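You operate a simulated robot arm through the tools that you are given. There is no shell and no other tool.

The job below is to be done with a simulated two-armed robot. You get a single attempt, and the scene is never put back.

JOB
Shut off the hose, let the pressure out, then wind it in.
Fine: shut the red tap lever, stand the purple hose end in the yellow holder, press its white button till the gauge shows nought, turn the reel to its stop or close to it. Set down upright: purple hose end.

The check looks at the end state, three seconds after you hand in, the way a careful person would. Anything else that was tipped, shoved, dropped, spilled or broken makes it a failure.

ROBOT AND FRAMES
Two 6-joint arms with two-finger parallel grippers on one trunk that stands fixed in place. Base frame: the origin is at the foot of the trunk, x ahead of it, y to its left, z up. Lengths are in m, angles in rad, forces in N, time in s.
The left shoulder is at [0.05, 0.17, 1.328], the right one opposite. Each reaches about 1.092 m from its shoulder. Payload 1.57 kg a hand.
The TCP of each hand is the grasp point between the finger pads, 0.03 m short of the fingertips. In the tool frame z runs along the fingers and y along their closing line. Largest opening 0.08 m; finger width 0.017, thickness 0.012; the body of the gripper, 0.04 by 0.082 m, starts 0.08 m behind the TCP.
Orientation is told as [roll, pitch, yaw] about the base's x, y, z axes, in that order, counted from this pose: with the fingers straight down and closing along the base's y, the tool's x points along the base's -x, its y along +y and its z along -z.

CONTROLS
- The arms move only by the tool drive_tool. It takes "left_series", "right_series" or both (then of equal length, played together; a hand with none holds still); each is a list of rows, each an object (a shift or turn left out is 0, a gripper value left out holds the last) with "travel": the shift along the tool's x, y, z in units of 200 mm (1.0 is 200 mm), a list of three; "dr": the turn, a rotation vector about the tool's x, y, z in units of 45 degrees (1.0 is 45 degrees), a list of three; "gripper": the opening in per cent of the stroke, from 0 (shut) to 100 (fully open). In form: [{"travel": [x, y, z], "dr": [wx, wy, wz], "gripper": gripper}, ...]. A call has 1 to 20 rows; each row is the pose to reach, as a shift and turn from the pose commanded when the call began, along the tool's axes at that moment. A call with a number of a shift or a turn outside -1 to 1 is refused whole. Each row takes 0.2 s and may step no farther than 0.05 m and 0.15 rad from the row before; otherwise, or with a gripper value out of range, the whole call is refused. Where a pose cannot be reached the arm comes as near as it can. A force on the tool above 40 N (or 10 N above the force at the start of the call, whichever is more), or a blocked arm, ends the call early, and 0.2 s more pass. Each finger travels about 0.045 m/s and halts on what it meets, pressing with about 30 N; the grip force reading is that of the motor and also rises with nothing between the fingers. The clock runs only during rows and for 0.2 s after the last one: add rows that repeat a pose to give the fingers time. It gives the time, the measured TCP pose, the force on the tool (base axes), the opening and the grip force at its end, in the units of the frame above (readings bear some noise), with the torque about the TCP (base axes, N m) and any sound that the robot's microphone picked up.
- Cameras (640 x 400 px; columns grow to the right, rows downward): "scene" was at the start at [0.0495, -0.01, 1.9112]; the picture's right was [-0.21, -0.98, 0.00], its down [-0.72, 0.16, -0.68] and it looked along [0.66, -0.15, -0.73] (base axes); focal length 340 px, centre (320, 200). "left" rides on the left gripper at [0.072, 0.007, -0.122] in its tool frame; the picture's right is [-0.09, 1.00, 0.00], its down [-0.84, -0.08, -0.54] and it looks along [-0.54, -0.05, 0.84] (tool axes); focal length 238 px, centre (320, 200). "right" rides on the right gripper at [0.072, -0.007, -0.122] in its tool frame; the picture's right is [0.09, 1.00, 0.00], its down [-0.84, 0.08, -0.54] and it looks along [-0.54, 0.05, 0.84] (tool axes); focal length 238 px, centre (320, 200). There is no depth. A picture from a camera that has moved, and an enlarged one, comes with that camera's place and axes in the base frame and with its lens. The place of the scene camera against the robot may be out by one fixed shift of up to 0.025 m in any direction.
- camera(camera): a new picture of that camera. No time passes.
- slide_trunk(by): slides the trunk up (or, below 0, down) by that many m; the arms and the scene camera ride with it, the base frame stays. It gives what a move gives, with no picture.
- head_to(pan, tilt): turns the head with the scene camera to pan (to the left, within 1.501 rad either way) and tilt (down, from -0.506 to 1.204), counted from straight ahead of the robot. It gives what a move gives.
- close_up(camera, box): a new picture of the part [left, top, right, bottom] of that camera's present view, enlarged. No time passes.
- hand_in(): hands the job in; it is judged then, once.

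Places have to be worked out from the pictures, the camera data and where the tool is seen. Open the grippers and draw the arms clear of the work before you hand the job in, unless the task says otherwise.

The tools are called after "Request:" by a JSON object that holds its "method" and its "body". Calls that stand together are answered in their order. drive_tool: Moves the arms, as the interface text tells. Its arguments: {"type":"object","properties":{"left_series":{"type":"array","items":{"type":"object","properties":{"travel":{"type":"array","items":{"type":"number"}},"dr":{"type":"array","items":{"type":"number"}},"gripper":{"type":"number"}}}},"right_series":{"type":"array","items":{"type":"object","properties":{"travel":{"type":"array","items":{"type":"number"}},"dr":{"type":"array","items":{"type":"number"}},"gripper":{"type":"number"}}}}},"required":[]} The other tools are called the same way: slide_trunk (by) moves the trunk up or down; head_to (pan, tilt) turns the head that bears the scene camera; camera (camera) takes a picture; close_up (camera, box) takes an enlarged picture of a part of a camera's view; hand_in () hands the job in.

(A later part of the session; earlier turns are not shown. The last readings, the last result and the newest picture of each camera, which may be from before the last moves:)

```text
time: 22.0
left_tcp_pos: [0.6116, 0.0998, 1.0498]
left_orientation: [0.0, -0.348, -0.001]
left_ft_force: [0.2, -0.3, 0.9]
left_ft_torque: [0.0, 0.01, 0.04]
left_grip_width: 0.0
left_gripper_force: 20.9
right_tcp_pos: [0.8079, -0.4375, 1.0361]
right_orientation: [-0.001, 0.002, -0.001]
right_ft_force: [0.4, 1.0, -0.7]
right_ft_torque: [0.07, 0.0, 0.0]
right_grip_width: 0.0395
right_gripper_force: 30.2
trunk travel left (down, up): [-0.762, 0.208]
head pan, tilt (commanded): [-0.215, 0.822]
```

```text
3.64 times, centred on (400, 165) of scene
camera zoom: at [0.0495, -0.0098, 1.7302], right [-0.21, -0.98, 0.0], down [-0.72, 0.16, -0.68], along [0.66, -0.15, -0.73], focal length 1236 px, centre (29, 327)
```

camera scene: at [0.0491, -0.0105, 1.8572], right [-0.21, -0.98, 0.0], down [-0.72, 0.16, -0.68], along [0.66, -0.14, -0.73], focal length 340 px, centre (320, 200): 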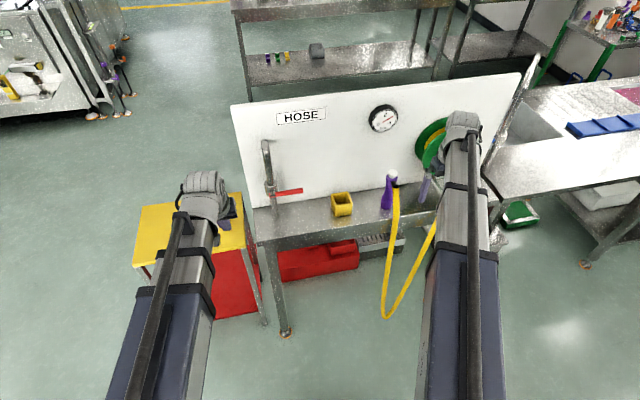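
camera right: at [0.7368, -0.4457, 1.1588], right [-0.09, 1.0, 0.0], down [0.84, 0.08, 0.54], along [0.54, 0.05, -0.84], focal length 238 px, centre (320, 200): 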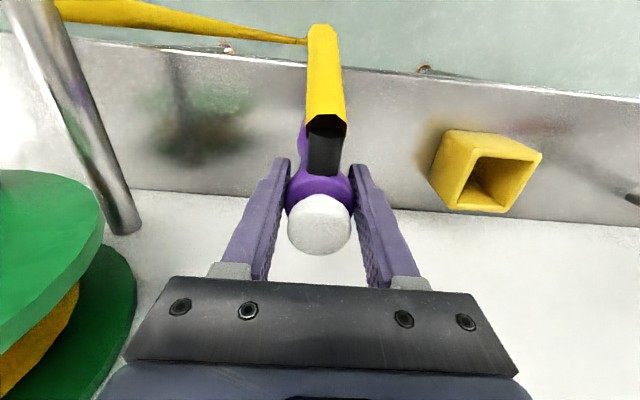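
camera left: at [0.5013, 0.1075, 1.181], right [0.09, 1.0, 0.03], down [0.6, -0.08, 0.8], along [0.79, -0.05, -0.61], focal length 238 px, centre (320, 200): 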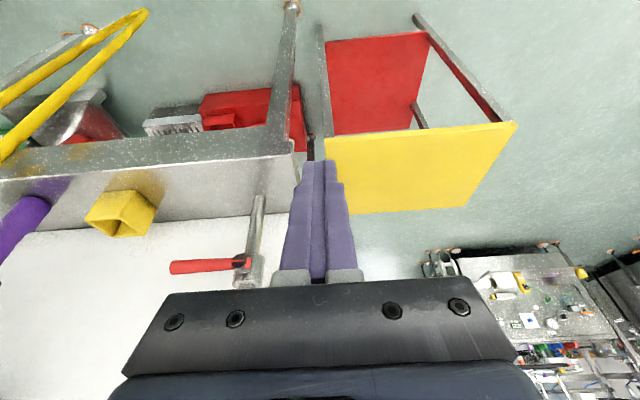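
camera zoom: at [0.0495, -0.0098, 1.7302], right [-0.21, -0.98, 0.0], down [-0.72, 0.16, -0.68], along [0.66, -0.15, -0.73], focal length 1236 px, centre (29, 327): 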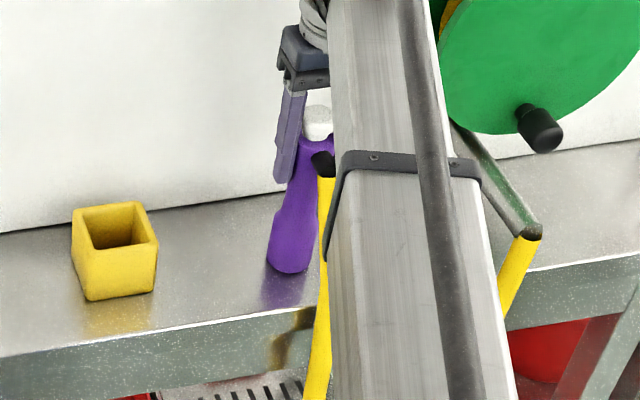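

Firmly gripped at 0.0395 m width. I'll lift it with the trunk so the base clears the holder rim.

Request:
{"method": "slide_trunk", "body": {"by": 0.085}}

Request:
{"method": "camera", "body": {"camera": "right"}}

Request:
{"method": "camera", "body": {"camera": "left"}}

Request:
{"method": "close_up", "body": {"camera": "scene", "box": [330, 120, 450, 230]}}

```text
time: 23.2
left_tcp_pos: [0.6123, 0.1012, 1.1346]
left_orientation: [0.001, -0.349, -0.002]
left_ft_force: [0.3, 0.4, 0.0]
left_ft_torque: [0.02, 0.02, -0.01]
left_grip_width: 0.0
left_gripper_force: 21.7
right_tcp_pos: [0.8085, -0.4372, 1.1223]
right_orientation: [0.0, 0.0, -0.001]
right_ft_force: [-0.1, 0.4, -2.0]
right_ft_torque: [-0.03, 0.02, 0.0]
right_grip_width: 0.0393
right_gripper_force: 30.1
trunk travel left (down, up): [-0.847, 0.123]
head pan, tilt (commanded): [-0.215, 0.822]
```

```text
taken
camera right: at [0.7371, -0.446, 1.2434], right [-0.09, 1.0, 0.0], down [0.84, 0.08, 0.54], along [0.54, 0.05, -0.84], focal length 238 px, centre (320, 200)
```

right: 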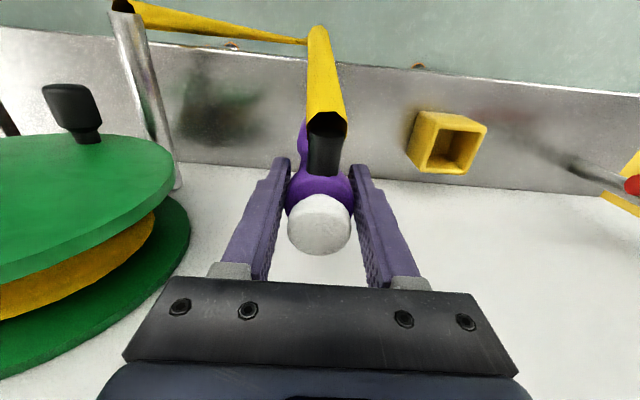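

```text
taken
camera left: at [0.5017, 0.1073, 1.2237], right [0.09, 1.0, 0.03], down [0.6, -0.08, 0.8], along [0.79, -0.05, -0.61], focal length 238 px, centre (320, 200)
```

left: 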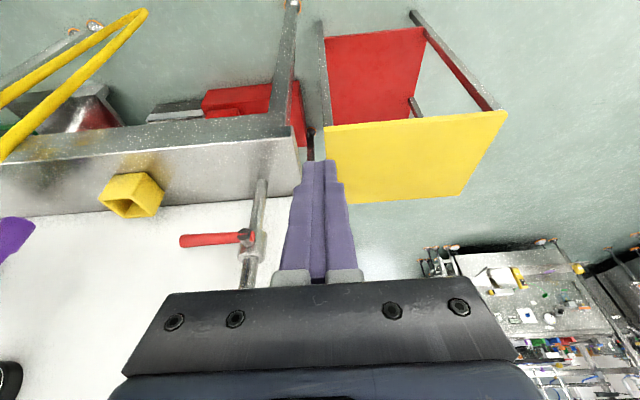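

```text
3.64 times, centred on (390, 175) of scene
camera zoom: at [0.05, -0.0102, 1.8151], right [-0.21, -0.98, 0.0], down [-0.72, 0.16, -0.68], along [0.66, -0.15, -0.73], focal length 1236 px, centre (66, 291)
```

zoom: 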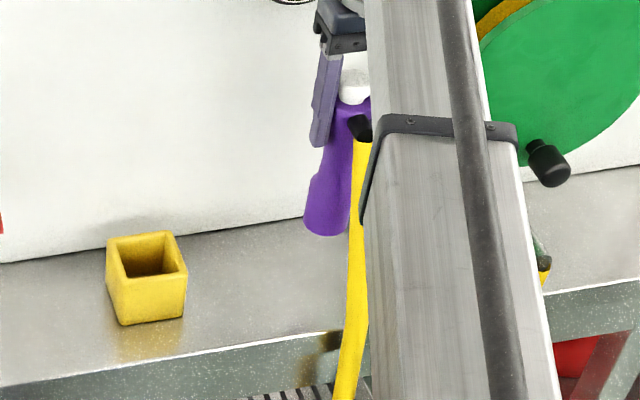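

The nozzle hangs upright in the grip. Now I'll carry it over the holder at [0.833,-0.2695].

Request:
{"method": "drive_tool", "body": {"right_series": [{"travel": [-0.02, 0.13, 0]}, {"travel": [-0.045, 0.28, 0]}, {"travel": [-0.07, 0.43, 0]}, {"travel": [-0.09, 0.58, 0]}, {"travel": [-0.11, 0.72, 0]}, {"travel": [-0.125, 0.8415, 0]}, {"travel": [-0.125, 0.8415, 0]}]}}

Request:
{"method": "camera", "body": {"camera": "right"}}

Request:
{"method": "camera", "body": {"camera": "left"}}

Request:
{"method": "close_up", "body": {"camera": "scene", "box": [290, 120, 410, 230]}}

```text
time: 24.8
left_tcp_pos: [0.6125, 0.0995, 1.1345]
left_orientation: [0.003, -0.347, -0.002]
left_ft_force: [0.4, -0.5, 0.3]
left_ft_torque: [-0.01, -0.03, 0.02]
left_grip_width: 0.0
left_gripper_force: 21.0
right_tcp_pos: [0.833, -0.2702, 1.1214]
right_orientation: [-0.001, 0.0, -0.001]
right_ft_force: [0.0, 0.4, -2.5]
right_ft_torque: [0.02, -0.06, 0.02]
right_grip_width: 0.0392
right_gripper_force: 29.9
trunk travel left (down, up): [-0.847, 0.123]
head pan, tilt (commanded): [-0.215, 0.822]
```

```text
taken
camera right: at [0.7615, -0.2774, 1.2435], right [-0.09, 1.0, 0.0], down [0.84, 0.08, 0.54], along [0.54, 0.05, -0.84], focal length 238 px, centre (320, 200)
```

right: 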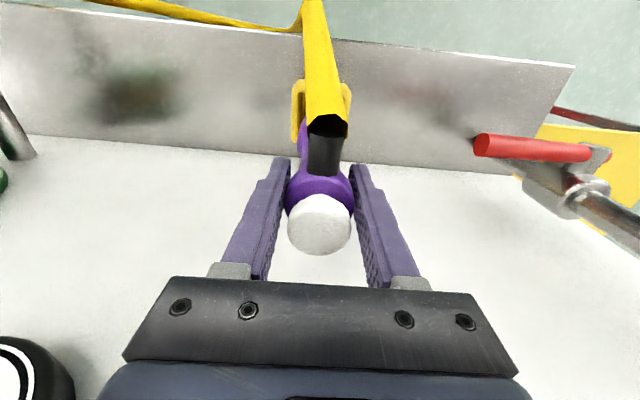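

```text
taken
camera left: at [0.5016, 0.1071, 1.2239], right [0.09, 1.0, 0.03], down [0.6, -0.08, 0.8], along [0.79, -0.05, -0.61], focal length 238 px, centre (320, 200)
```

left: 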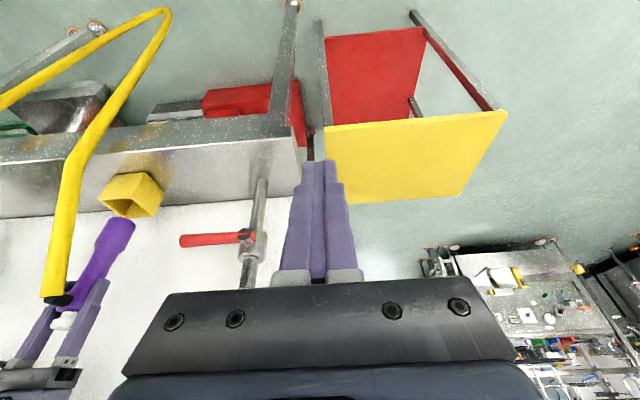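

```text
3.64 times, centred on (350, 175) of scene
camera zoom: at [0.0498, -0.0104, 1.8152], right [-0.21, -0.98, 0.0], down [-0.72, 0.16, -0.68], along [0.66, -0.14, -0.73], focal length 1236 px, centre (211, 291)
```

zoom: 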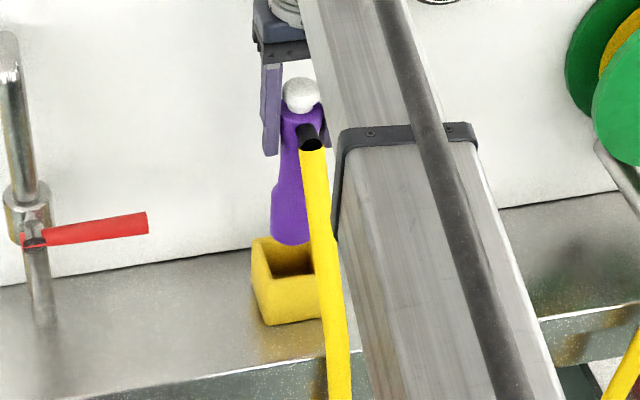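

Looks close to aligned. I'll zoom the left camera on the nozzle base and the holder to check.

Request:
{"method": "close_up", "body": {"camera": "left", "box": [40, 140, 200, 330]}}

Request:
{"method": "close_up", "body": {"camera": "scene", "box": [325, 135, 385, 190]}}

Request:
{"method": "close_up", "body": {"camera": "right", "box": [270, 70, 370, 180]}}

```text
2.11 times, centred on (120, 235) of left
camera zoom: at [0.5016, 0.1071, 1.2239], right [0.09, 1.0, 0.03], down [0.6, -0.08, 0.8], along [0.79, -0.05, -0.61], focal length 502 px, centre (741, 126)
```

zoom: 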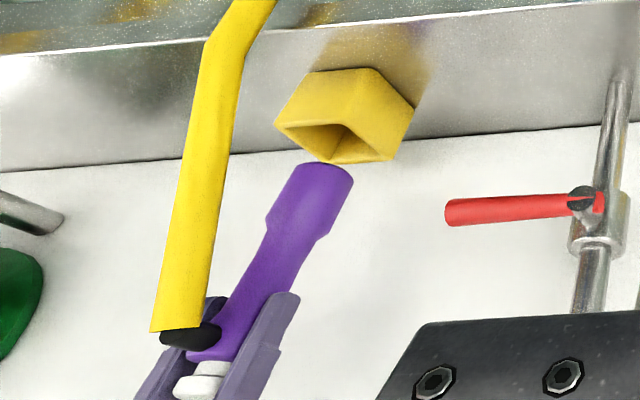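

```text
7.27 times, centred on (355, 162) of scene
camera zoom: at [0.0498, -0.0104, 1.8152], right [-0.21, -0.98, 0.0], down [-0.72, 0.16, -0.68], along [0.66, -0.14, -0.73], focal length 2471 px, centre (66, 473)
```

zoom: 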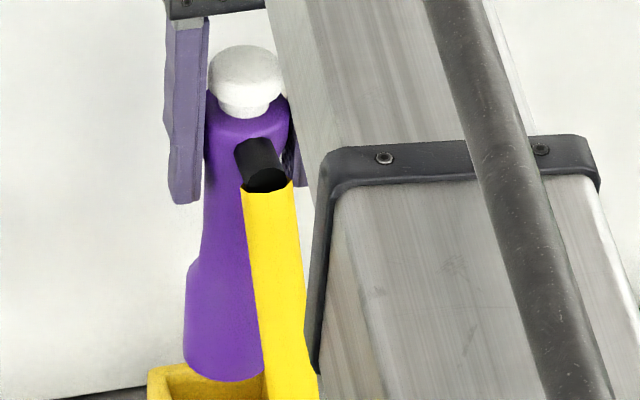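

```text
3.64 times, centred on (320, 125) of right
camera zoom: at [0.7615, -0.2774, 1.2435], right [-0.09, 1.0, 0.0], down [0.84, 0.08, 0.54], along [0.54, 0.05, -0.84], focal length 867 px, centre (320, 473)
```

zoom: 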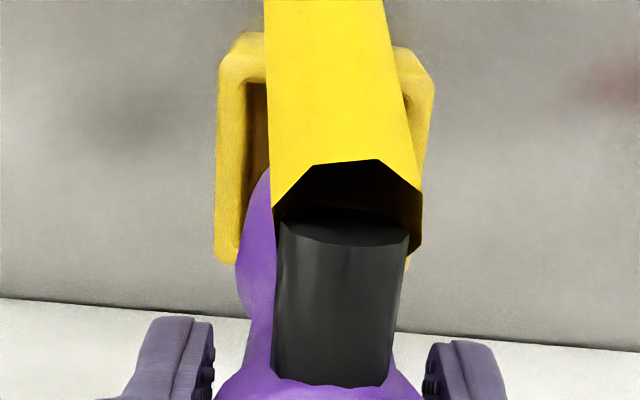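

All cameras agree to within about 3 mm. I'll lower so the base just enters the rim, and check force and view.

Request:
{"method": "slide_trunk", "body": {"by": -0.036}}

Request:
{"method": "close_up", "body": {"camera": "left", "box": [40, 140, 200, 330]}}

Request:
{"method": "close_up", "body": {"camera": "scene", "box": [310, 120, 400, 210]}}

Request:
{"method": "close_up", "body": {"camera": "right", "box": [270, 70, 370, 180]}}

```text
time: 25.6
left_tcp_pos: [0.6094, 0.1006, 1.0994]
left_orientation: [0.0, -0.351, 0.001]
left_ft_force: [-0.2, 0.1, -0.3]
left_ft_torque: [0.0, 0.03, -0.07]
left_grip_width: 0.0
left_gripper_force: 21.2
right_tcp_pos: [0.8286, -0.2692, 1.0867]
right_orientation: [0.001, 0.001, 0.001]
right_ft_force: [-5.9, 0.0, 18.6]
right_ft_torque: [-0.12, 0.25, 0.02]
right_grip_width: 0.0398
right_gripper_force: 29.9
trunk travel left (down, up): [-0.811, 0.159]
head pan, tilt (commanded): [-0.215, 0.822]
```

```text
2.11 times, centred on (120, 235) of left
camera zoom: at [0.4997, 0.1077, 1.1889], right [0.09, 1.0, 0.03], down [0.6, -0.08, 0.8], along [0.8, -0.05, -0.6], focal length 502 px, centre (741, 126)
```

zoom: 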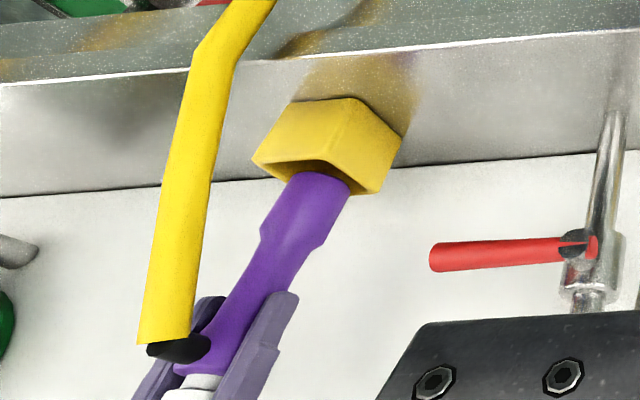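

```text
4.44 times, centred on (355, 165) of scene
camera zoom: at [0.0468, -0.0095, 1.7795], right [-0.21, -0.98, 0.0], down [-0.71, 0.16, -0.68], along [0.67, -0.15, -0.73], focal length 1510 px, centre (164, 356)
```

zoom: 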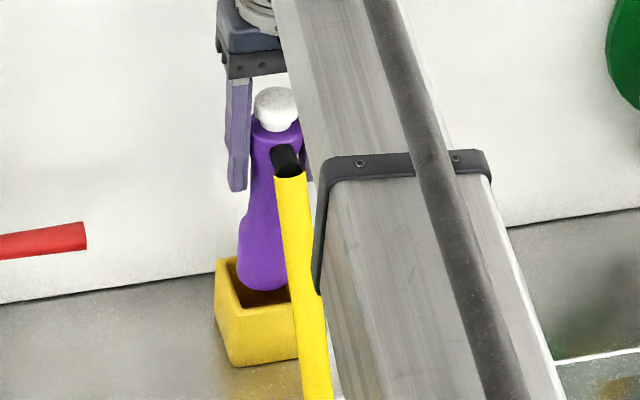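

```text
3.64 times, centred on (320, 125) of right
camera zoom: at [0.7589, -0.2771, 1.2094], right [-0.09, 1.0, 0.0], down [0.84, 0.08, 0.54], along [0.54, 0.05, -0.84], focal length 867 px, centre (320, 473)
```

zoom: 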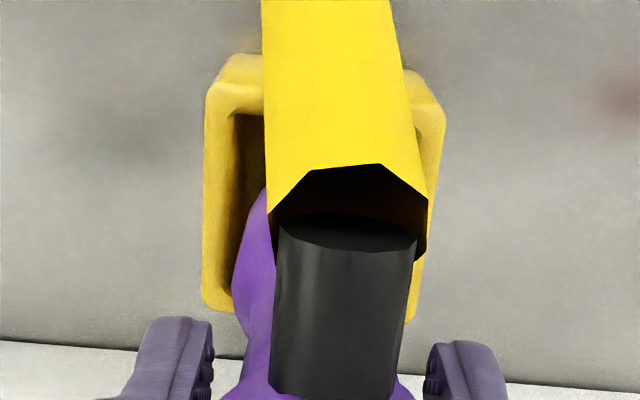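

The base is catching the rear rim (18 N up, pushed in -x), as the left camera hinted: I'm about 5 mm too far in +x. I'll raise, shift -x, and look again.

Request:
{"method": "slide_trunk", "body": {"by": 0.02}}

Request:
{"method": "drive_tool", "body": {"right_series": [{"travel": [0.015, 0, 0]}, {"travel": [0.027, -0.005, 0]}, {"travel": [0.027, -0.005, 0]}]}}

Request:
{"method": "close_up", "body": {"camera": "left", "box": [40, 140, 200, 330]}}

Request:
{"method": "close_up", "body": {"camera": "scene", "box": [310, 120, 400, 210]}}

Request:
{"method": "camera", "body": {"camera": "right"}}

```text
time: 26.3
left_tcp_pos: [0.6124, 0.0995, 1.1184]
left_orientation: [0.001, -0.349, 0.0]
left_ft_force: [0.6, 0.8, 0.1]
left_ft_torque: [0.0, -0.03, 0.01]
left_grip_width: 0.0
left_gripper_force: 21.4
right_tcp_pos: [0.8327, -0.2702, 1.1045]
right_orientation: [-0.003, 0.002, 0.001]
right_ft_force: [-0.1, 0.2, -2.3]
right_ft_torque: [0.01, 0.0, -0.03]
right_grip_width: 0.0393
right_gripper_force: 30.0
trunk travel left (down, up): [-0.831, 0.139]
head pan, tilt (commanded): [-0.215, 0.822]
```

```text
time: 27.1
left_tcp_pos: [0.6109, 0.101, 1.1194]
left_orientation: [0.001, -0.348, -0.001]
left_ft_force: [-1.1, -0.3, 0.1]
left_ft_torque: [0.01, -0.02, 0.0]
left_grip_width: 0.0
left_gripper_force: 21.6
right_tcp_pos: [0.8278, -0.2701, 1.1057]
right_orientation: [0.0, 0.001, -0.001]
right_ft_force: [-0.5, 0.5, -2.4]
right_ft_torque: [0.03, 0.05, 0.01]
right_grip_width: 0.0394
right_gripper_force: 30.3
trunk travel left (down, up): [-0.831, 0.139]
head pan, tilt (commanded): [-0.215, 0.822]
```

```text
2.11 times, centred on (120, 235) of left
camera zoom: at [0.5015, 0.1074, 1.2078], right [0.09, 1.0, 0.03], down [0.6, -0.08, 0.8], along [0.79, -0.05, -0.61], focal length 502 px, centre (741, 126)
```

zoom: 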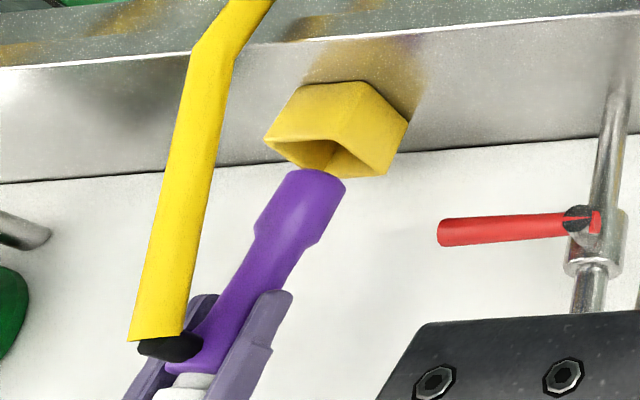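

```text
4.44 times, centred on (355, 165) of scene
camera zoom: at [0.0497, -0.01, 1.7992], right [-0.21, -0.98, 0.0], down [-0.72, 0.16, -0.68], along [0.66, -0.15, -0.73], focal length 1510 px, centre (164, 356)
```

zoom: 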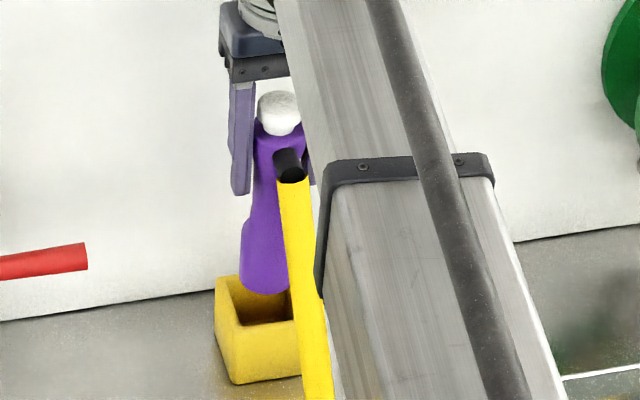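

```text
taken
camera right: at [0.7562, -0.2783, 1.2276], right [-0.09, 1.0, 0.0], down [0.84, 0.08, 0.54], along [0.54, 0.05, -0.84], focal length 238 px, centre (320, 200)
```

right: 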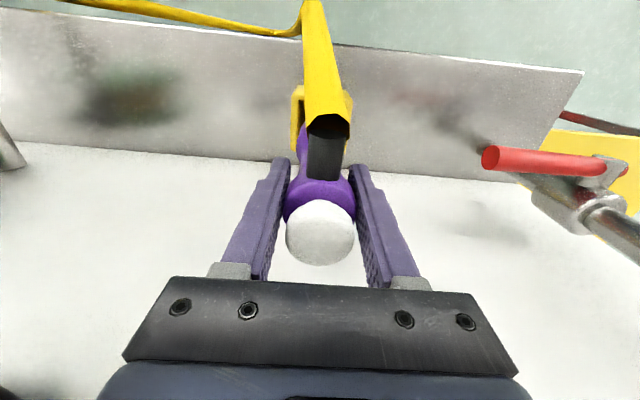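

The nozzle slipped up a little in the grip and seems tilted a few degrees (base toward +x). I'll zoom in to measure its tilt before trying again.

Request:
{"method": "close_up", "body": {"camera": "left", "box": [85, 190, 165, 260]}}

Request:
{"method": "close_up", "body": {"camera": "left", "box": [60, 200, 170, 340]}}

Request:
{"method": "close_up", "body": {"camera": "scene", "box": [335, 130, 385, 210]}}

```text
5.71 times, centred on (125, 225) of left
camera zoom: at [0.5015, 0.1074, 1.2078], right [0.09, 1.0, 0.03], down [0.6, -0.08, 0.8], along [0.79, -0.05, -0.61], focal length 1362 px, centre (1434, 57)
```

zoom: 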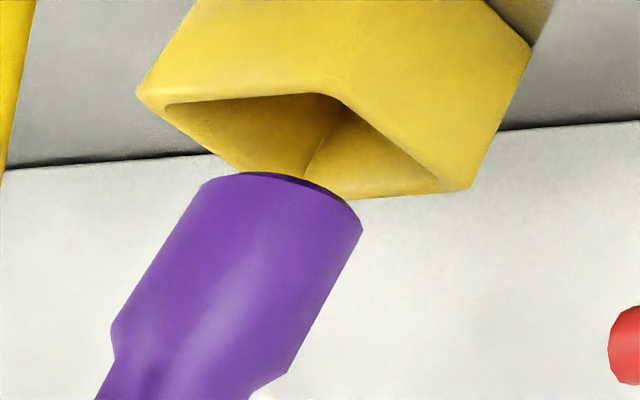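

```text
2.86 times, centred on (115, 270) of left
camera zoom: at [0.5015, 0.1074, 1.2078], right [0.09, 1.0, 0.03], down [0.6, -0.08, 0.8], along [0.79, -0.05, -0.61], focal length 681 px, centre (906, 0)
```

zoom: 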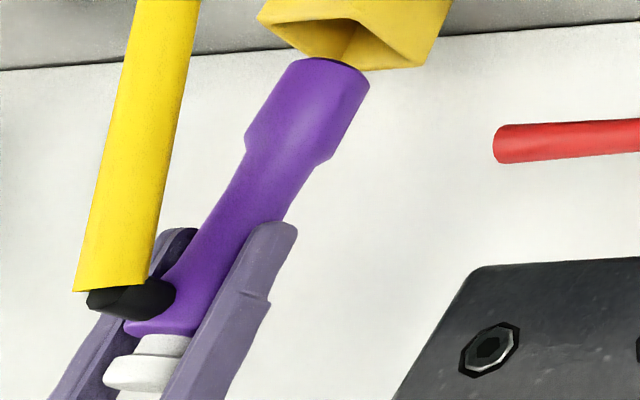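

```text
5.00 times, centred on (360, 170) of scene
camera zoom: at [0.0497, -0.01, 1.7992], right [-0.21, -0.98, 0.0], down [-0.72, 0.16, -0.68], along [0.66, -0.15, -0.73], focal length 1699 px, centre (120, 350)
```

zoom: 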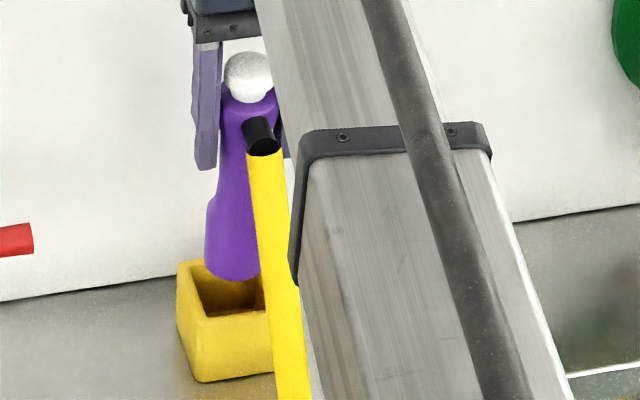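

In the left camera the base centre is now ≈[0.833,-0.270,0.980], and the opening ≈x 0.809–0.858, y −0.297…−0.2475. I'll shift 2 mm to −y and lower again in a smaller step.

Request:
{"method": "drive_tool", "body": {"right_series": [{"travel": [0, -0.01, 0]}, {"travel": [0, -0.01, 0]}]}}

Request:
{"method": "slide_trunk", "body": {"by": -0.03}}

Request:
{"method": "close_up", "body": {"camera": "left", "box": [60, 180, 180, 320]}}

Request:
{"method": "close_up", "body": {"camera": "scene", "box": [325, 120, 385, 210]}}

```text
time: 27.7
left_tcp_pos: [0.6123, 0.1, 1.1173]
left_orientation: [0.0, -0.349, -0.003]
left_ft_force: [-0.7, 0.2, -0.1]
left_ft_torque: [0.0, 0.02, 0.01]
left_grip_width: 0.0002
left_gripper_force: 21.1
right_tcp_pos: [0.8265, -0.2719, 1.1054]
right_orientation: [0.0, 0.001, 0.001]
right_ft_force: [0.2, 0.2, -1.6]
right_ft_torque: [0.01, 0.01, 0.0]
right_grip_width: 0.0392
right_gripper_force: 30.3
trunk travel left (down, up): [-0.831, 0.139]
head pan, tilt (commanded): [-0.215, 0.822]
```

```text
time: 28.4
left_tcp_pos: [0.611, 0.101, 1.0887]
left_orientation: [0.001, -0.347, -0.002]
left_ft_force: [0.2, -0.1, 0.1]
left_ft_torque: [-0.02, -0.02, 0.0]
left_grip_width: 0.0
left_gripper_force: 21.3
right_tcp_pos: [0.8268, -0.2715, 1.0765]
right_orientation: [-0.001, 0.003, 0.0]
right_ft_force: [-0.3, 0.2, -2.2]
right_ft_torque: [0.01, 0.01, -0.02]
right_grip_width: 0.0396
right_gripper_force: 29.5
trunk travel left (down, up): [-0.801, 0.169]
head pan, tilt (commanded): [-0.215, 0.822]
```

```text
2.86 times, centred on (120, 250) of left
camera zoom: at [0.5014, 0.1075, 1.1779], right [0.09, 1.0, 0.03], down [0.6, -0.08, 0.8], along [0.79, -0.05, -0.61], focal length 681 px, centre (891, 57)
```

zoom: 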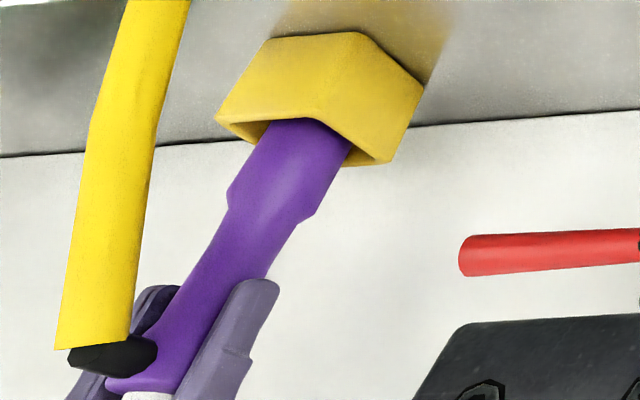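

```text
4.44 times, centred on (355, 165) of scene
camera zoom: at [0.0495, -0.0099, 1.7692], right [-0.21, -0.98, 0.0], down [-0.72, 0.16, -0.68], along [0.66, -0.15, -0.73], focal length 1510 px, centre (164, 356)
```

zoom: 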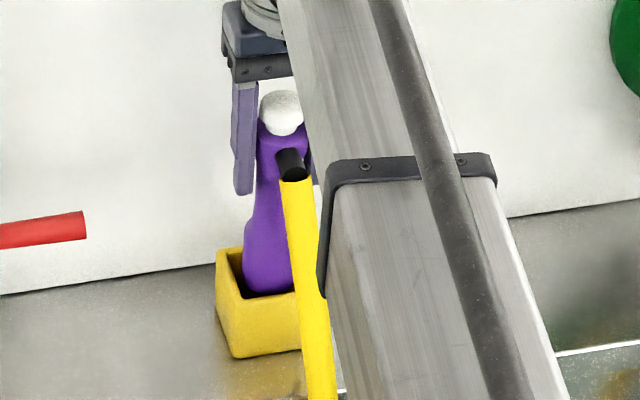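

The base is inside the opening with no contact force. I'll continue down in steps.

Request:
{"method": "slide_trunk", "body": {"by": -0.025}}

Request:
{"method": "close_up", "body": {"camera": "left", "box": [60, 180, 180, 320]}}

```text
time: 29.1
left_tcp_pos: [0.6114, 0.1012, 1.0627]
left_orientation: [0.0, -0.348, -0.001]
left_ft_force: [0.5, 0.8, 0.5]
left_ft_torque: [0.0, 0.05, 0.03]
left_grip_width: 0.0002
left_gripper_force: 21.7
right_tcp_pos: [0.8261, -0.2735, 1.05]
right_orientation: [0.001, 0.001, 0.001]
right_ft_force: [-0.5, -0.4, -2.7]
right_ft_torque: [0.03, 0.01, -0.04]
right_grip_width: 0.0392
right_gripper_force: 30.2
trunk travel left (down, up): [-0.776, 0.194]
head pan, tilt (commanded): [-0.215, 0.822]
```

```text
2.86 times, centred on (120, 250) of left
camera zoom: at [0.5014, 0.1075, 1.1529], right [0.09, 1.0, 0.03], down [0.6, -0.08, 0.8], along [0.79, -0.05, -0.61], focal length 681 px, centre (891, 57)
```

zoom: 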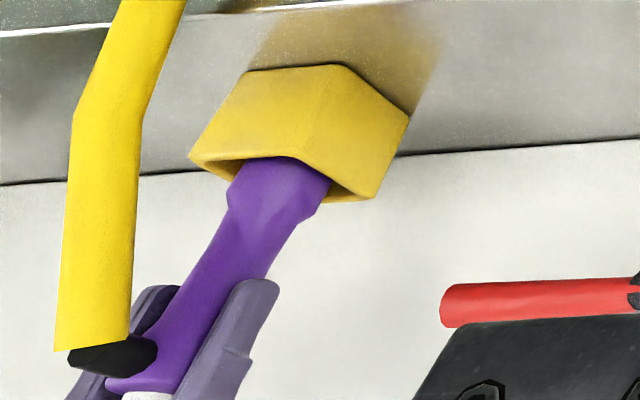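

Still free. Lowering further until it touches the holder floor.

Request:
{"method": "slide_trunk", "body": {"by": -0.012}}

Request:
{"method": "slide_trunk", "body": {"by": -0.005}}

```text
time: 29.7
left_tcp_pos: [0.6114, 0.1008, 1.0519]
left_orientation: [-0.001, -0.35, -0.001]
left_ft_force: [-0.1, -0.2, -0.1]
left_ft_torque: [-0.02, 0.02, 0.01]
left_grip_width: 0.0001
left_gripper_force: 21.3
right_tcp_pos: [0.8265, -0.2724, 1.0396]
right_orientation: [0.0, 0.002, 0.0]
right_ft_force: [0.0, -0.5, -2.1]
right_ft_torque: [0.0, 0.03, -0.01]
right_grip_width: 0.0395
right_gripper_force: 29.9
trunk travel left (down, up): [-0.764, 0.206]
head pan, tilt (commanded): [-0.215, 0.822]
```

```text
time: 30.3
left_tcp_pos: [0.6114, 0.1012, 1.0474]
left_orientation: [-0.001, -0.35, 0.0]
left_ft_force: [0.4, -0.3, -0.4]
left_ft_torque: [-0.03, 0.0, -0.05]
left_grip_width: 0.0002
left_gripper_force: 21.4
right_tcp_pos: [0.825, -0.2728, 1.0345]
right_orientation: [0.001, 0.0, 0.0]
right_ft_force: [3.0, -0.2, 21.0]
right_ft_torque: [-0.06, -0.11, 0.01]
right_grip_width: 0.0395
right_gripper_force: 29.7
trunk travel left (down, up): [-0.759, 0.211]
head pan, tilt (commanded): [-0.215, 0.822]
```

It's resting on the holder floor (21 N). I'll relieve the load slightly, then open the gripper.

Request:
{"method": "slide_trunk", "body": {"by": 0.002}}

Request:
{"method": "drive_tool", "body": {"right_series": [{"gripper": 60}, {"gripper": 100}, {"gripper": 100}, {"gripper": 100}, {"gripper": 100}]}}

Request:
{"method": "camera", "body": {"camera": "right"}}

Request:
{"method": "camera", "body": {"camera": "left"}}

Request:
{"method": "close_up", "body": {"camera": "scene", "box": [310, 100, 420, 210]}}

```text
time: 30.8
left_tcp_pos: [0.6109, 0.1006, 1.0482]
left_orientation: [-0.002, -0.349, -0.001]
left_ft_force: [0.3, -0.1, 0.1]
left_ft_torque: [0.05, 0.03, 0.02]
left_grip_width: 0.0002
left_gripper_force: 21.3
right_tcp_pos: [0.8272, -0.2729, 1.0358]
right_orientation: [-0.001, 0.001, 0.0]
right_ft_force: [0.4, -0.7, -1.4]
right_ft_torque: [0.02, 0.02, 0.02]
right_grip_width: 0.0389
right_gripper_force: 29.7
trunk travel left (down, up): [-0.761, 0.209]
head pan, tilt (commanded): [-0.215, 0.822]
```

```text
time: 32.0
left_tcp_pos: [0.6108, 0.1007, 1.0478]
left_orientation: [-0.001, -0.348, 0.0]
left_ft_force: [-0.2, 0.4, -0.5]
left_ft_torque: [0.01, 0.0, 0.01]
left_grip_width: 0.0
left_gripper_force: 21.0
right_tcp_pos: [0.8265, -0.2731, 1.0351]
right_orientation: [-0.001, 0.002, -0.001]
right_ft_force: [0.2, 0.1, -0.4]
right_ft_torque: [0.01, 0.0, -0.01]
right_grip_width: 0.0801
right_gripper_force: 0.1
trunk travel left (down, up): [-0.761, 0.209]
head pan, tilt (commanded): [-0.215, 0.822]
```

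```text
taken
camera right: at [0.7559, -0.2802, 1.1578], right [-0.09, 1.0, 0.0], down [0.84, 0.08, 0.54], along [0.54, 0.05, -0.84], focal length 238 px, centre (320, 200)
```

right: 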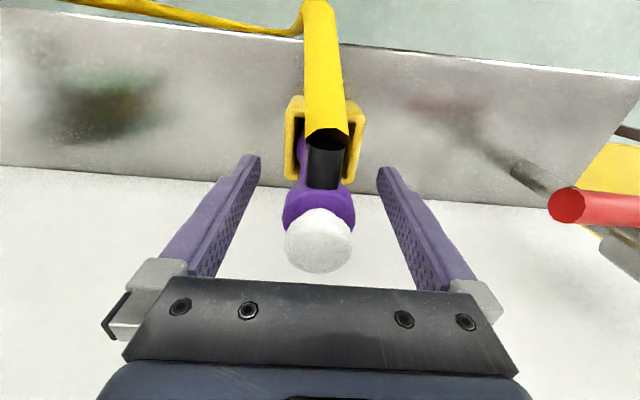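

```text
taken
camera left: at [0.5014, 0.1075, 1.1379], right [0.09, 1.0, 0.03], down [0.6, -0.08, 0.8], along [0.79, -0.05, -0.61], focal length 238 px, centre (320, 200)
```

left: 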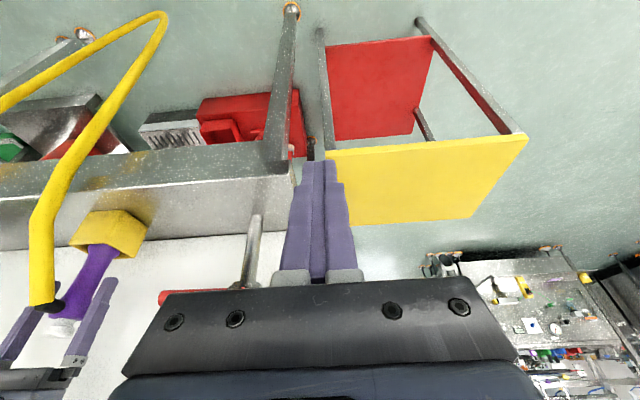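

```text
3.64 times, centred on (365, 155) of scene
camera zoom: at [0.0495, -0.0099, 1.7292], right [-0.21, -0.98, 0.0], down [-0.72, 0.16, -0.68], along [0.66, -0.15, -0.73], focal length 1236 px, centre (156, 364)
```

zoom: 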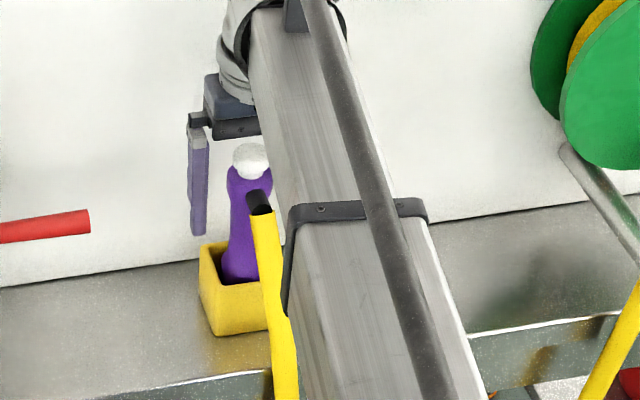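

Released; the nozzle stands in the yellow holder. I'll raise the trunk so the fingers clear the button, then close the right fingers for pressing.

Request:
{"method": "slide_trunk", "body": {"by": 0.12}}

Request:
{"method": "drive_tool", "body": {"right_series": [{"gripper": 0}, {"gripper": 0}, {"gripper": 0}, {"gripper": 0}, {"gripper": 0}, {"gripper": 0}]}}

Request:
{"method": "camera", "body": {"camera": "right"}}

Request:
{"method": "camera", "body": {"camera": "scene"}}

Request:
{"method": "close_up", "body": {"camera": "left", "box": [40, 160, 200, 300]}}

```text
time: 33.5
left_tcp_pos: [0.6123, 0.1004, 1.1689]
left_orientation: [0.0, -0.349, -0.003]
left_ft_force: [0.5, -0.2, 0.3]
left_ft_torque: [0.01, -0.01, 0.02]
left_grip_width: 0.0
left_gripper_force: 21.9
right_tcp_pos: [0.8266, -0.2723, 1.1553]
right_orientation: [0.001, 0.001, 0.0]
right_ft_force: [-0.1, -0.3, 0.7]
right_ft_torque: [-0.04, 0.01, 0.01]
right_grip_width: 0.08
right_gripper_force: 0.0
trunk travel left (down, up): [-0.881, 0.089]
head pan, tilt (commanded): [-0.215, 0.822]
```

```text
time: 34.9
left_tcp_pos: [0.6125, 0.1009, 1.1686]
left_orientation: [0.001, -0.349, -0.001]
left_ft_force: [0.2, 0.2, 0.3]
left_ft_torque: [0.01, -0.01, 0.0]
left_grip_width: 0.0
left_gripper_force: 21.5
right_tcp_pos: [0.8256, -0.2722, 1.156]
right_orientation: [0.0, 0.002, 0.0]
right_ft_force: [1.0, -1.0, 0.1]
right_ft_torque: [-0.01, 0.0, -0.01]
right_grip_width: 0.0
right_gripper_force: 21.1
trunk travel left (down, up): [-0.881, 0.089]
head pan, tilt (commanded): [-0.215, 0.822]
```

```text
taken
camera right: at [0.7559, -0.2802, 1.2777], right [-0.09, 1.0, 0.0], down [0.84, 0.08, 0.54], along [0.54, 0.05, -0.84], focal length 238 px, centre (320, 200)
```

right: 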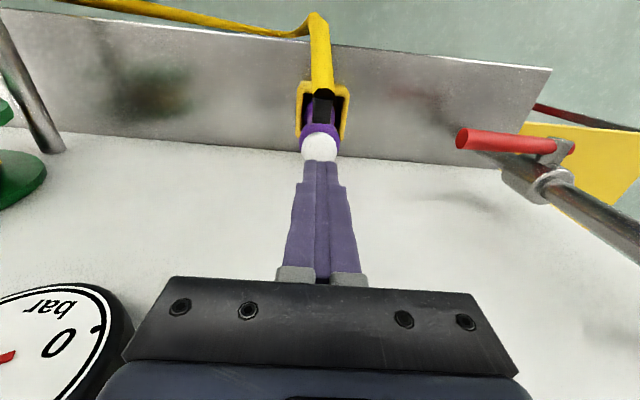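

```text
taken
camera scene: at [0.0495, -0.0099, 1.8492], right [-0.21, -0.98, 0.0], down [-0.72, 0.16, -0.68], along [0.66, -0.15, -0.73], focal length 340 px, centre (320, 200)
```

scene: 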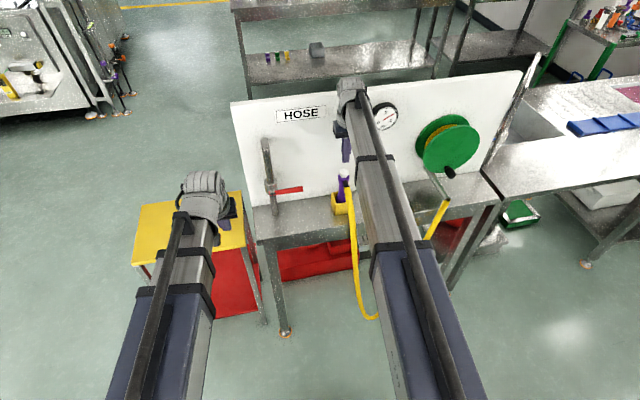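

```text
2.86 times, centred on (120, 230) of left
camera zoom: at [0.5014, 0.1075, 1.2579], right [0.09, 1.0, 0.03], down [0.6, -0.08, 0.8], along [0.79, -0.05, -0.61], focal length 681 px, centre (891, 114)
```

zoom: 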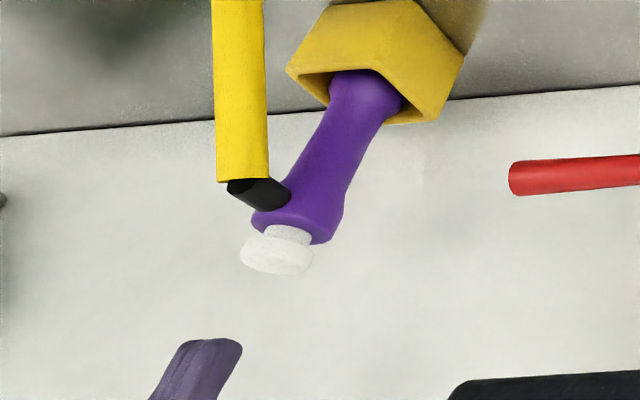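

The gauge is visible to the head camera. Button is at about [0.831,-0.273], top ≈1.085. I'll shift 5 mm forward and lower toward it.

Request:
{"method": "drive_tool", "body": {"right_series": [{"travel": [-0.025, -0.004, 0]}, {"travel": [-0.025, -0.004, 0]}]}}

Request:
{"method": "slide_trunk", "body": {"by": -0.035}}

Request:
{"method": "close_up", "body": {"camera": "left", "box": [40, 160, 200, 300]}}

Request:
{"method": "close_up", "body": {"camera": "scene", "box": [320, 70, 420, 190]}}

```text
time: 35.5
left_tcp_pos: [0.6109, 0.0998, 1.1684]
left_orientation: [0.001, -0.351, -0.001]
left_ft_force: [0.0, 0.2, -1.1]
left_ft_torque: [-0.01, 0.0, 0.01]
left_grip_width: 0.0
left_gripper_force: 21.6
right_tcp_pos: [0.8314, -0.2734, 1.1551]
right_orientation: [0.0, 0.003, 0.0]
right_ft_force: [-0.7, 0.2, -0.8]
right_ft_torque: [-0.01, 0.0, -0.01]
right_grip_width: 0.0002
right_gripper_force: 21.4
trunk travel left (down, up): [-0.881, 0.089]
head pan, tilt (commanded): [-0.215, 0.822]
```

```text
time: 36.3
left_tcp_pos: [0.6122, 0.1002, 1.133]
left_orientation: [0.0, -0.348, 0.0]
left_ft_force: [-0.4, 0.2, -0.3]
left_ft_torque: [-0.01, 0.0, 0.0]
left_grip_width: 0.0
left_gripper_force: 21.1
right_tcp_pos: [0.8318, -0.2726, 1.1198]
right_orientation: [-0.001, 0.003, 0.0]
right_ft_force: [0.7, 0.4, 0.0]
right_ft_torque: [0.0, 0.05, -0.01]
right_grip_width: 0.0
right_gripper_force: 21.3
trunk travel left (down, up): [-0.846, 0.124]
head pan, tilt (commanded): [-0.215, 0.822]
```

```text
2.86 times, centred on (120, 230) of left
camera zoom: at [0.5012, 0.1075, 1.223], right [0.09, 1.0, 0.03], down [0.6, -0.08, 0.8], along [0.79, -0.05, -0.61], focal length 681 px, centre (891, 114)
```

zoom: 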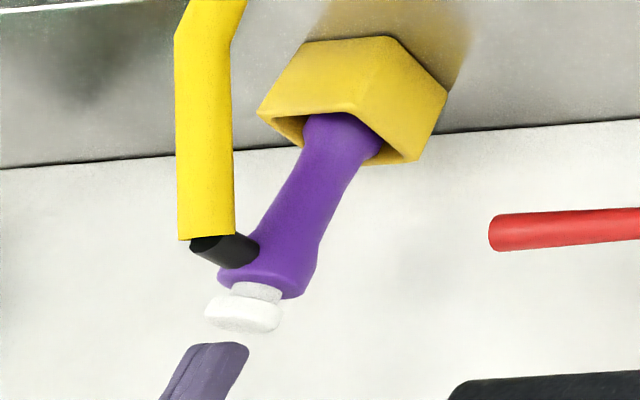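

```text
3.33 times, centred on (370, 130) of scene
camera zoom: at [0.0492, -0.0099, 1.8142], right [-0.21, -0.98, 0.0], down [-0.72, 0.16, -0.68], along [0.66, -0.15, -0.73], focal length 1133 px, centre (153, 433)
```

zoom: 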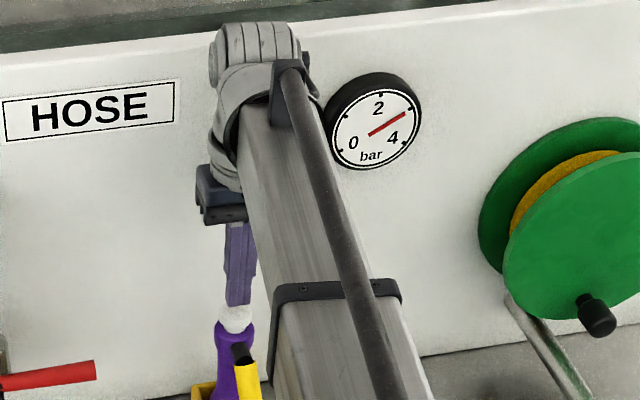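

The fingertips are a few mm above the button and in line with its axis. Pressing down in small steps.

Request:
{"method": "slide_trunk", "body": {"by": -0.008}}

Request:
{"method": "slide_trunk", "body": {"by": -0.004}}

Request:
{"method": "close_up", "body": {"camera": "left", "box": [40, 160, 200, 300]}}

Request:
{"method": "close_up", "body": {"camera": "scene", "box": [320, 70, 420, 190]}}

```text
time: 36.9
left_tcp_pos: [0.6111, 0.1004, 1.1265]
left_orientation: [0.0, -0.35, -0.001]
left_ft_force: [0.1, -0.8, 0.1]
left_ft_torque: [0.05, 0.0, -0.02]
left_grip_width: 0.0
left_gripper_force: 21.6
right_tcp_pos: [0.831, -0.273, 1.1125]
right_orientation: [0.0, 0.002, -0.001]
right_ft_force: [0.4, -0.4, -0.3]
right_ft_torque: [0.02, -0.01, 0.01]
right_grip_width: 0.0
right_gripper_force: 21.3
trunk travel left (down, up): [-0.838, 0.132]
head pan, tilt (commanded): [-0.215, 0.822]
```

```text
time: 37.4
left_tcp_pos: [0.6111, 0.1006, 1.1221]
left_orientation: [-0.001, -0.349, 0.0]
left_ft_force: [0.1, -0.3, 0.4]
left_ft_torque: [-0.01, -0.01, 0.03]
left_grip_width: 0.0001
left_gripper_force: 20.8
right_tcp_pos: [0.8313, -0.273, 1.1094]
right_orientation: [0.0, 0.002, 0.001]
right_ft_force: [0.7, -0.9, 0.7]
right_ft_torque: [0.03, 0.03, -0.05]
right_grip_width: 0.0
right_gripper_force: 21.4
trunk travel left (down, up): [-0.834, 0.136]
head pan, tilt (commanded): [-0.215, 0.822]
```

```text
2.86 times, centred on (120, 230) of left
camera zoom: at [0.5012, 0.1075, 1.211], right [0.09, 1.0, 0.03], down [0.6, -0.08, 0.8], along [0.79, -0.05, -0.61], focal length 681 px, centre (891, 114)
```

zoom: 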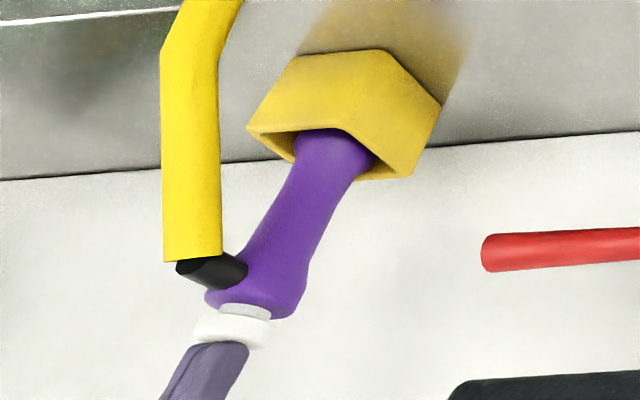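

```text
3.33 times, centred on (370, 130) of scene
camera zoom: at [0.0493, -0.0099, 1.8022], right [-0.21, -0.98, 0.0], down [-0.72, 0.16, -0.68], along [0.66, -0.15, -0.73], focal length 1133 px, centre (153, 433)
```

zoom: 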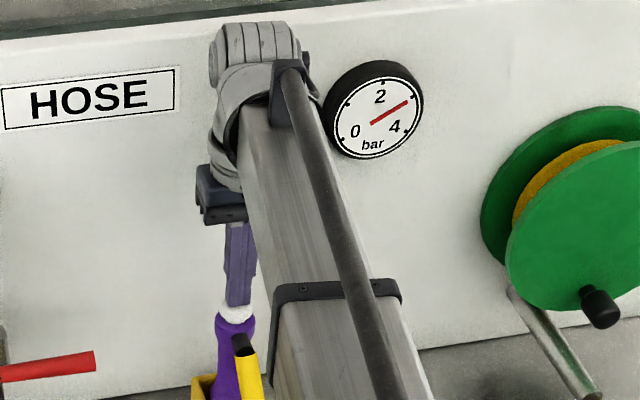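

Fingertips appear to be just touching the button. Pressing a little further.

Request:
{"method": "slide_trunk", "body": {"by": -0.003}}

Request:
{"method": "slide_trunk", "body": {"by": -0.002}}

Request:
{"method": "close_up", "body": {"camera": "scene", "box": [320, 70, 420, 190]}}

```text
time: 37.9
left_tcp_pos: [0.6114, 0.1002, 1.1173]
left_orientation: [0.001, -0.35, 0.0]
left_ft_force: [0.2, 0.4, -1.0]
left_ft_torque: [0.01, -0.03, 0.03]
left_grip_width: 0.0
left_gripper_force: 21.3
right_tcp_pos: [0.8314, -0.2729, 1.1047]
right_orientation: [0.002, 0.002, 0.001]
right_ft_force: [-0.7, -0.5, 1.9]
right_ft_torque: [0.0, 0.02, 0.0]
right_grip_width: 0.0002
right_gripper_force: 21.3
trunk travel left (down, up): [-0.831, 0.139]
head pan, tilt (commanded): [-0.215, 0.822]
heard: click
```

```text
time: 38.4
left_tcp_pos: [0.6109, 0.1008, 1.1177]
left_orientation: [0.001, -0.35, 0.0]
left_ft_force: [-0.1, 0.2, 0.1]
left_ft_torque: [-0.02, -0.02, 0.0]
left_grip_width: 0.0
left_gripper_force: 21.0
right_tcp_pos: [0.8309, -0.2729, 1.1045]
right_orientation: [0.0, 0.001, 0.0]
right_ft_force: [0.6, -1.5, 2.6]
right_ft_torque: [0.01, -0.03, -0.01]
right_grip_width: 0.0
right_gripper_force: 21.2
trunk travel left (down, up): [-0.829, 0.141]
head pan, tilt (commanded): [-0.215, 0.822]
```

```text
3.33 times, centred on (370, 130) of scene
camera zoom: at [0.0491, -0.0098, 1.7972], right [-0.21, -0.98, 0.0], down [-0.72, 0.16, -0.68], along [0.66, -0.15, -0.73], focal length 1133 px, centre (153, 433)
```

zoom: 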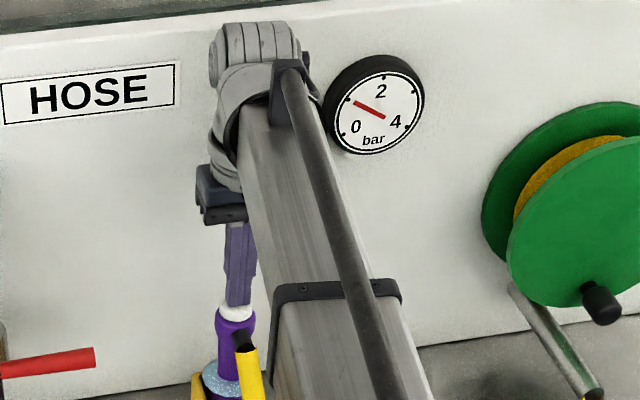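

A click, and the gauge is falling (about 1 bar). I'll hold the button pressed for a few seconds.

Request:
{"method": "drive_tool", "body": {"right_series": [{"gripper": 0}, {"gripper": 0}, {"gripper": 0}, {"gripper": 0}, {"gripper": 0}, {"gripper": 0}, {"gripper": 0}, {"gripper": 0}, {"gripper": 0}, {"gripper": 0}]}}

Request:
{"method": "close_up", "body": {"camera": "scene", "box": [320, 70, 420, 190]}}

Request:
{"method": "close_up", "body": {"camera": "left", "box": [40, 160, 200, 300]}}

```text
time: 40.6
left_tcp_pos: [0.6117, 0.1008, 1.1165]
left_orientation: [0.001, -0.349, -0.001]
left_ft_force: [-0.3, 0.0, -0.6]
left_ft_torque: [-0.02, 0.0, -0.02]
left_grip_width: 0.0
left_gripper_force: 20.8
right_tcp_pos: [0.8317, -0.274, 1.1039]
right_orientation: [0.002, 0.002, -0.001]
right_ft_force: [-0.2, 0.9, 3.1]
right_ft_torque: [0.0, -0.01, -0.01]
right_grip_width: 0.0
right_gripper_force: 21.6
trunk travel left (down, up): [-0.829, 0.141]
head pan, tilt (commanded): [-0.215, 0.822]
```

```text
3.33 times, centred on (370, 130) of scene
camera zoom: at [0.0491, -0.0098, 1.7972], right [-0.21, -0.98, 0.0], down [-0.72, 0.16, -0.68], along [0.66, -0.15, -0.73], focal length 1133 px, centre (153, 433)
```

zoom: 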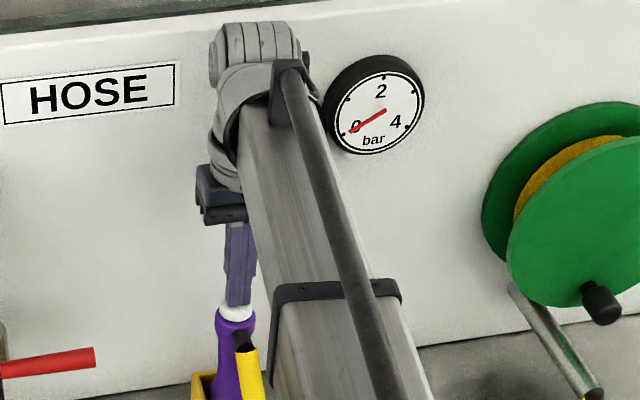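

```text
2.86 times, centred on (120, 230) of left
camera zoom: at [0.5011, 0.1076, 1.206], right [0.09, 1.0, 0.03], down [0.6, -0.08, 0.8], along [0.79, -0.05, -0.61], focal length 681 px, centre (891, 114)
```

zoom: 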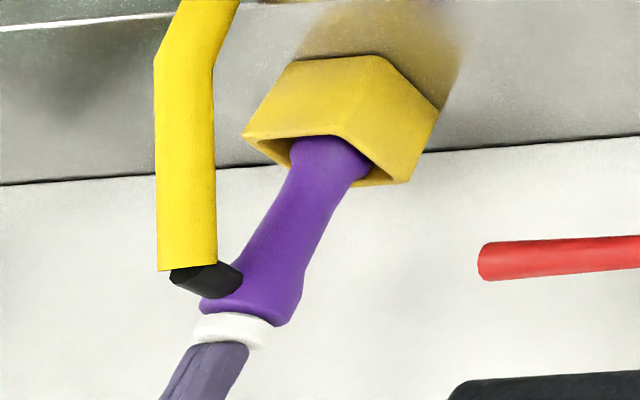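

The needle now points at the 0. I'll zoom on the gauge to confirm it is fully at nought.

Request:
{"method": "drive_tool", "body": {"right_series": [{"gripper": 0}, {"gripper": 0}, {"gripper": 0}, {"gripper": 0}, {"gripper": 0}]}}

Request:
{"method": "close_up", "body": {"camera": "scene", "box": [365, 80, 390, 105]}}

```text
time: 41.8
left_tcp_pos: [0.6113, 0.1009, 1.1162]
left_orientation: [0.0, -0.35, 0.0]
left_ft_force: [0.5, 0.5, -0.3]
left_ft_torque: [-0.03, 0.02, -0.02]
left_grip_width: 0.0
left_gripper_force: 21.1
right_tcp_pos: [0.8311, -0.2733, 1.103]
right_orientation: [0.0, 0.001, -0.001]
right_ft_force: [0.2, -0.3, 4.0]
right_ft_torque: [0.03, -0.03, 0.0]
right_grip_width: 0.0
right_gripper_force: 21.6
trunk travel left (down, up): [-0.829, 0.141]
head pan, tilt (commanded): [-0.215, 0.822]
```

```text
16.00 times, centred on (378, 92) of scene
camera zoom: at [0.0491, -0.0098, 1.7972], right [-0.21, -0.98, 0.0], down [-0.72, 0.16, -0.68], along [0.66, -0.15, -0.73], focal length 5437 px, centre (-600, 1920)
```

zoom: 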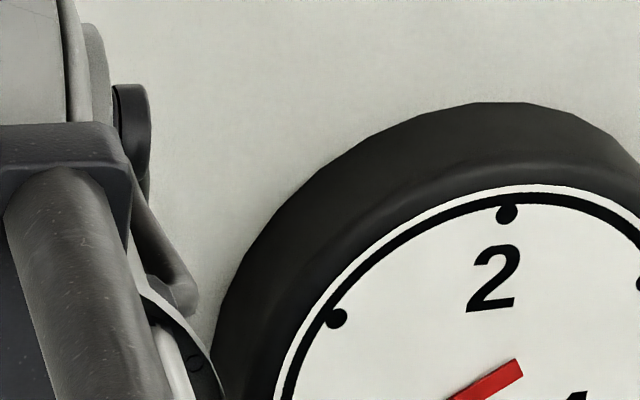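

Request:
{"method": "close_up", "body": {"camera": "scene", "box": [365, 83, 405, 123]}}

```text
10.00 times, centred on (385, 103) of scene
camera zoom: at [0.0491, -0.0098, 1.7972], right [-0.21, -0.98, 0.0], down [-0.72, 0.16, -0.68], along [0.66, -0.15, -0.73], focal length 3398 px, centre (-330, 1170)
```

zoom: 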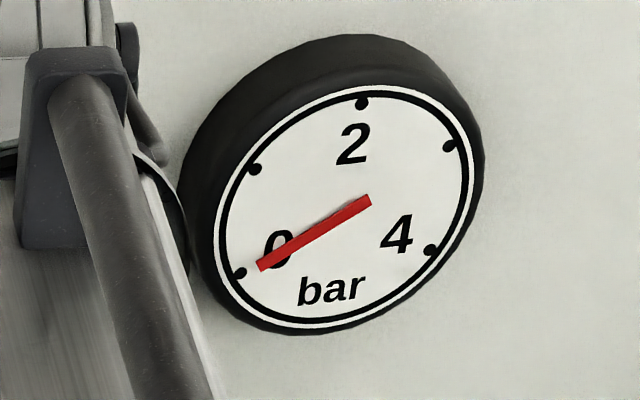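

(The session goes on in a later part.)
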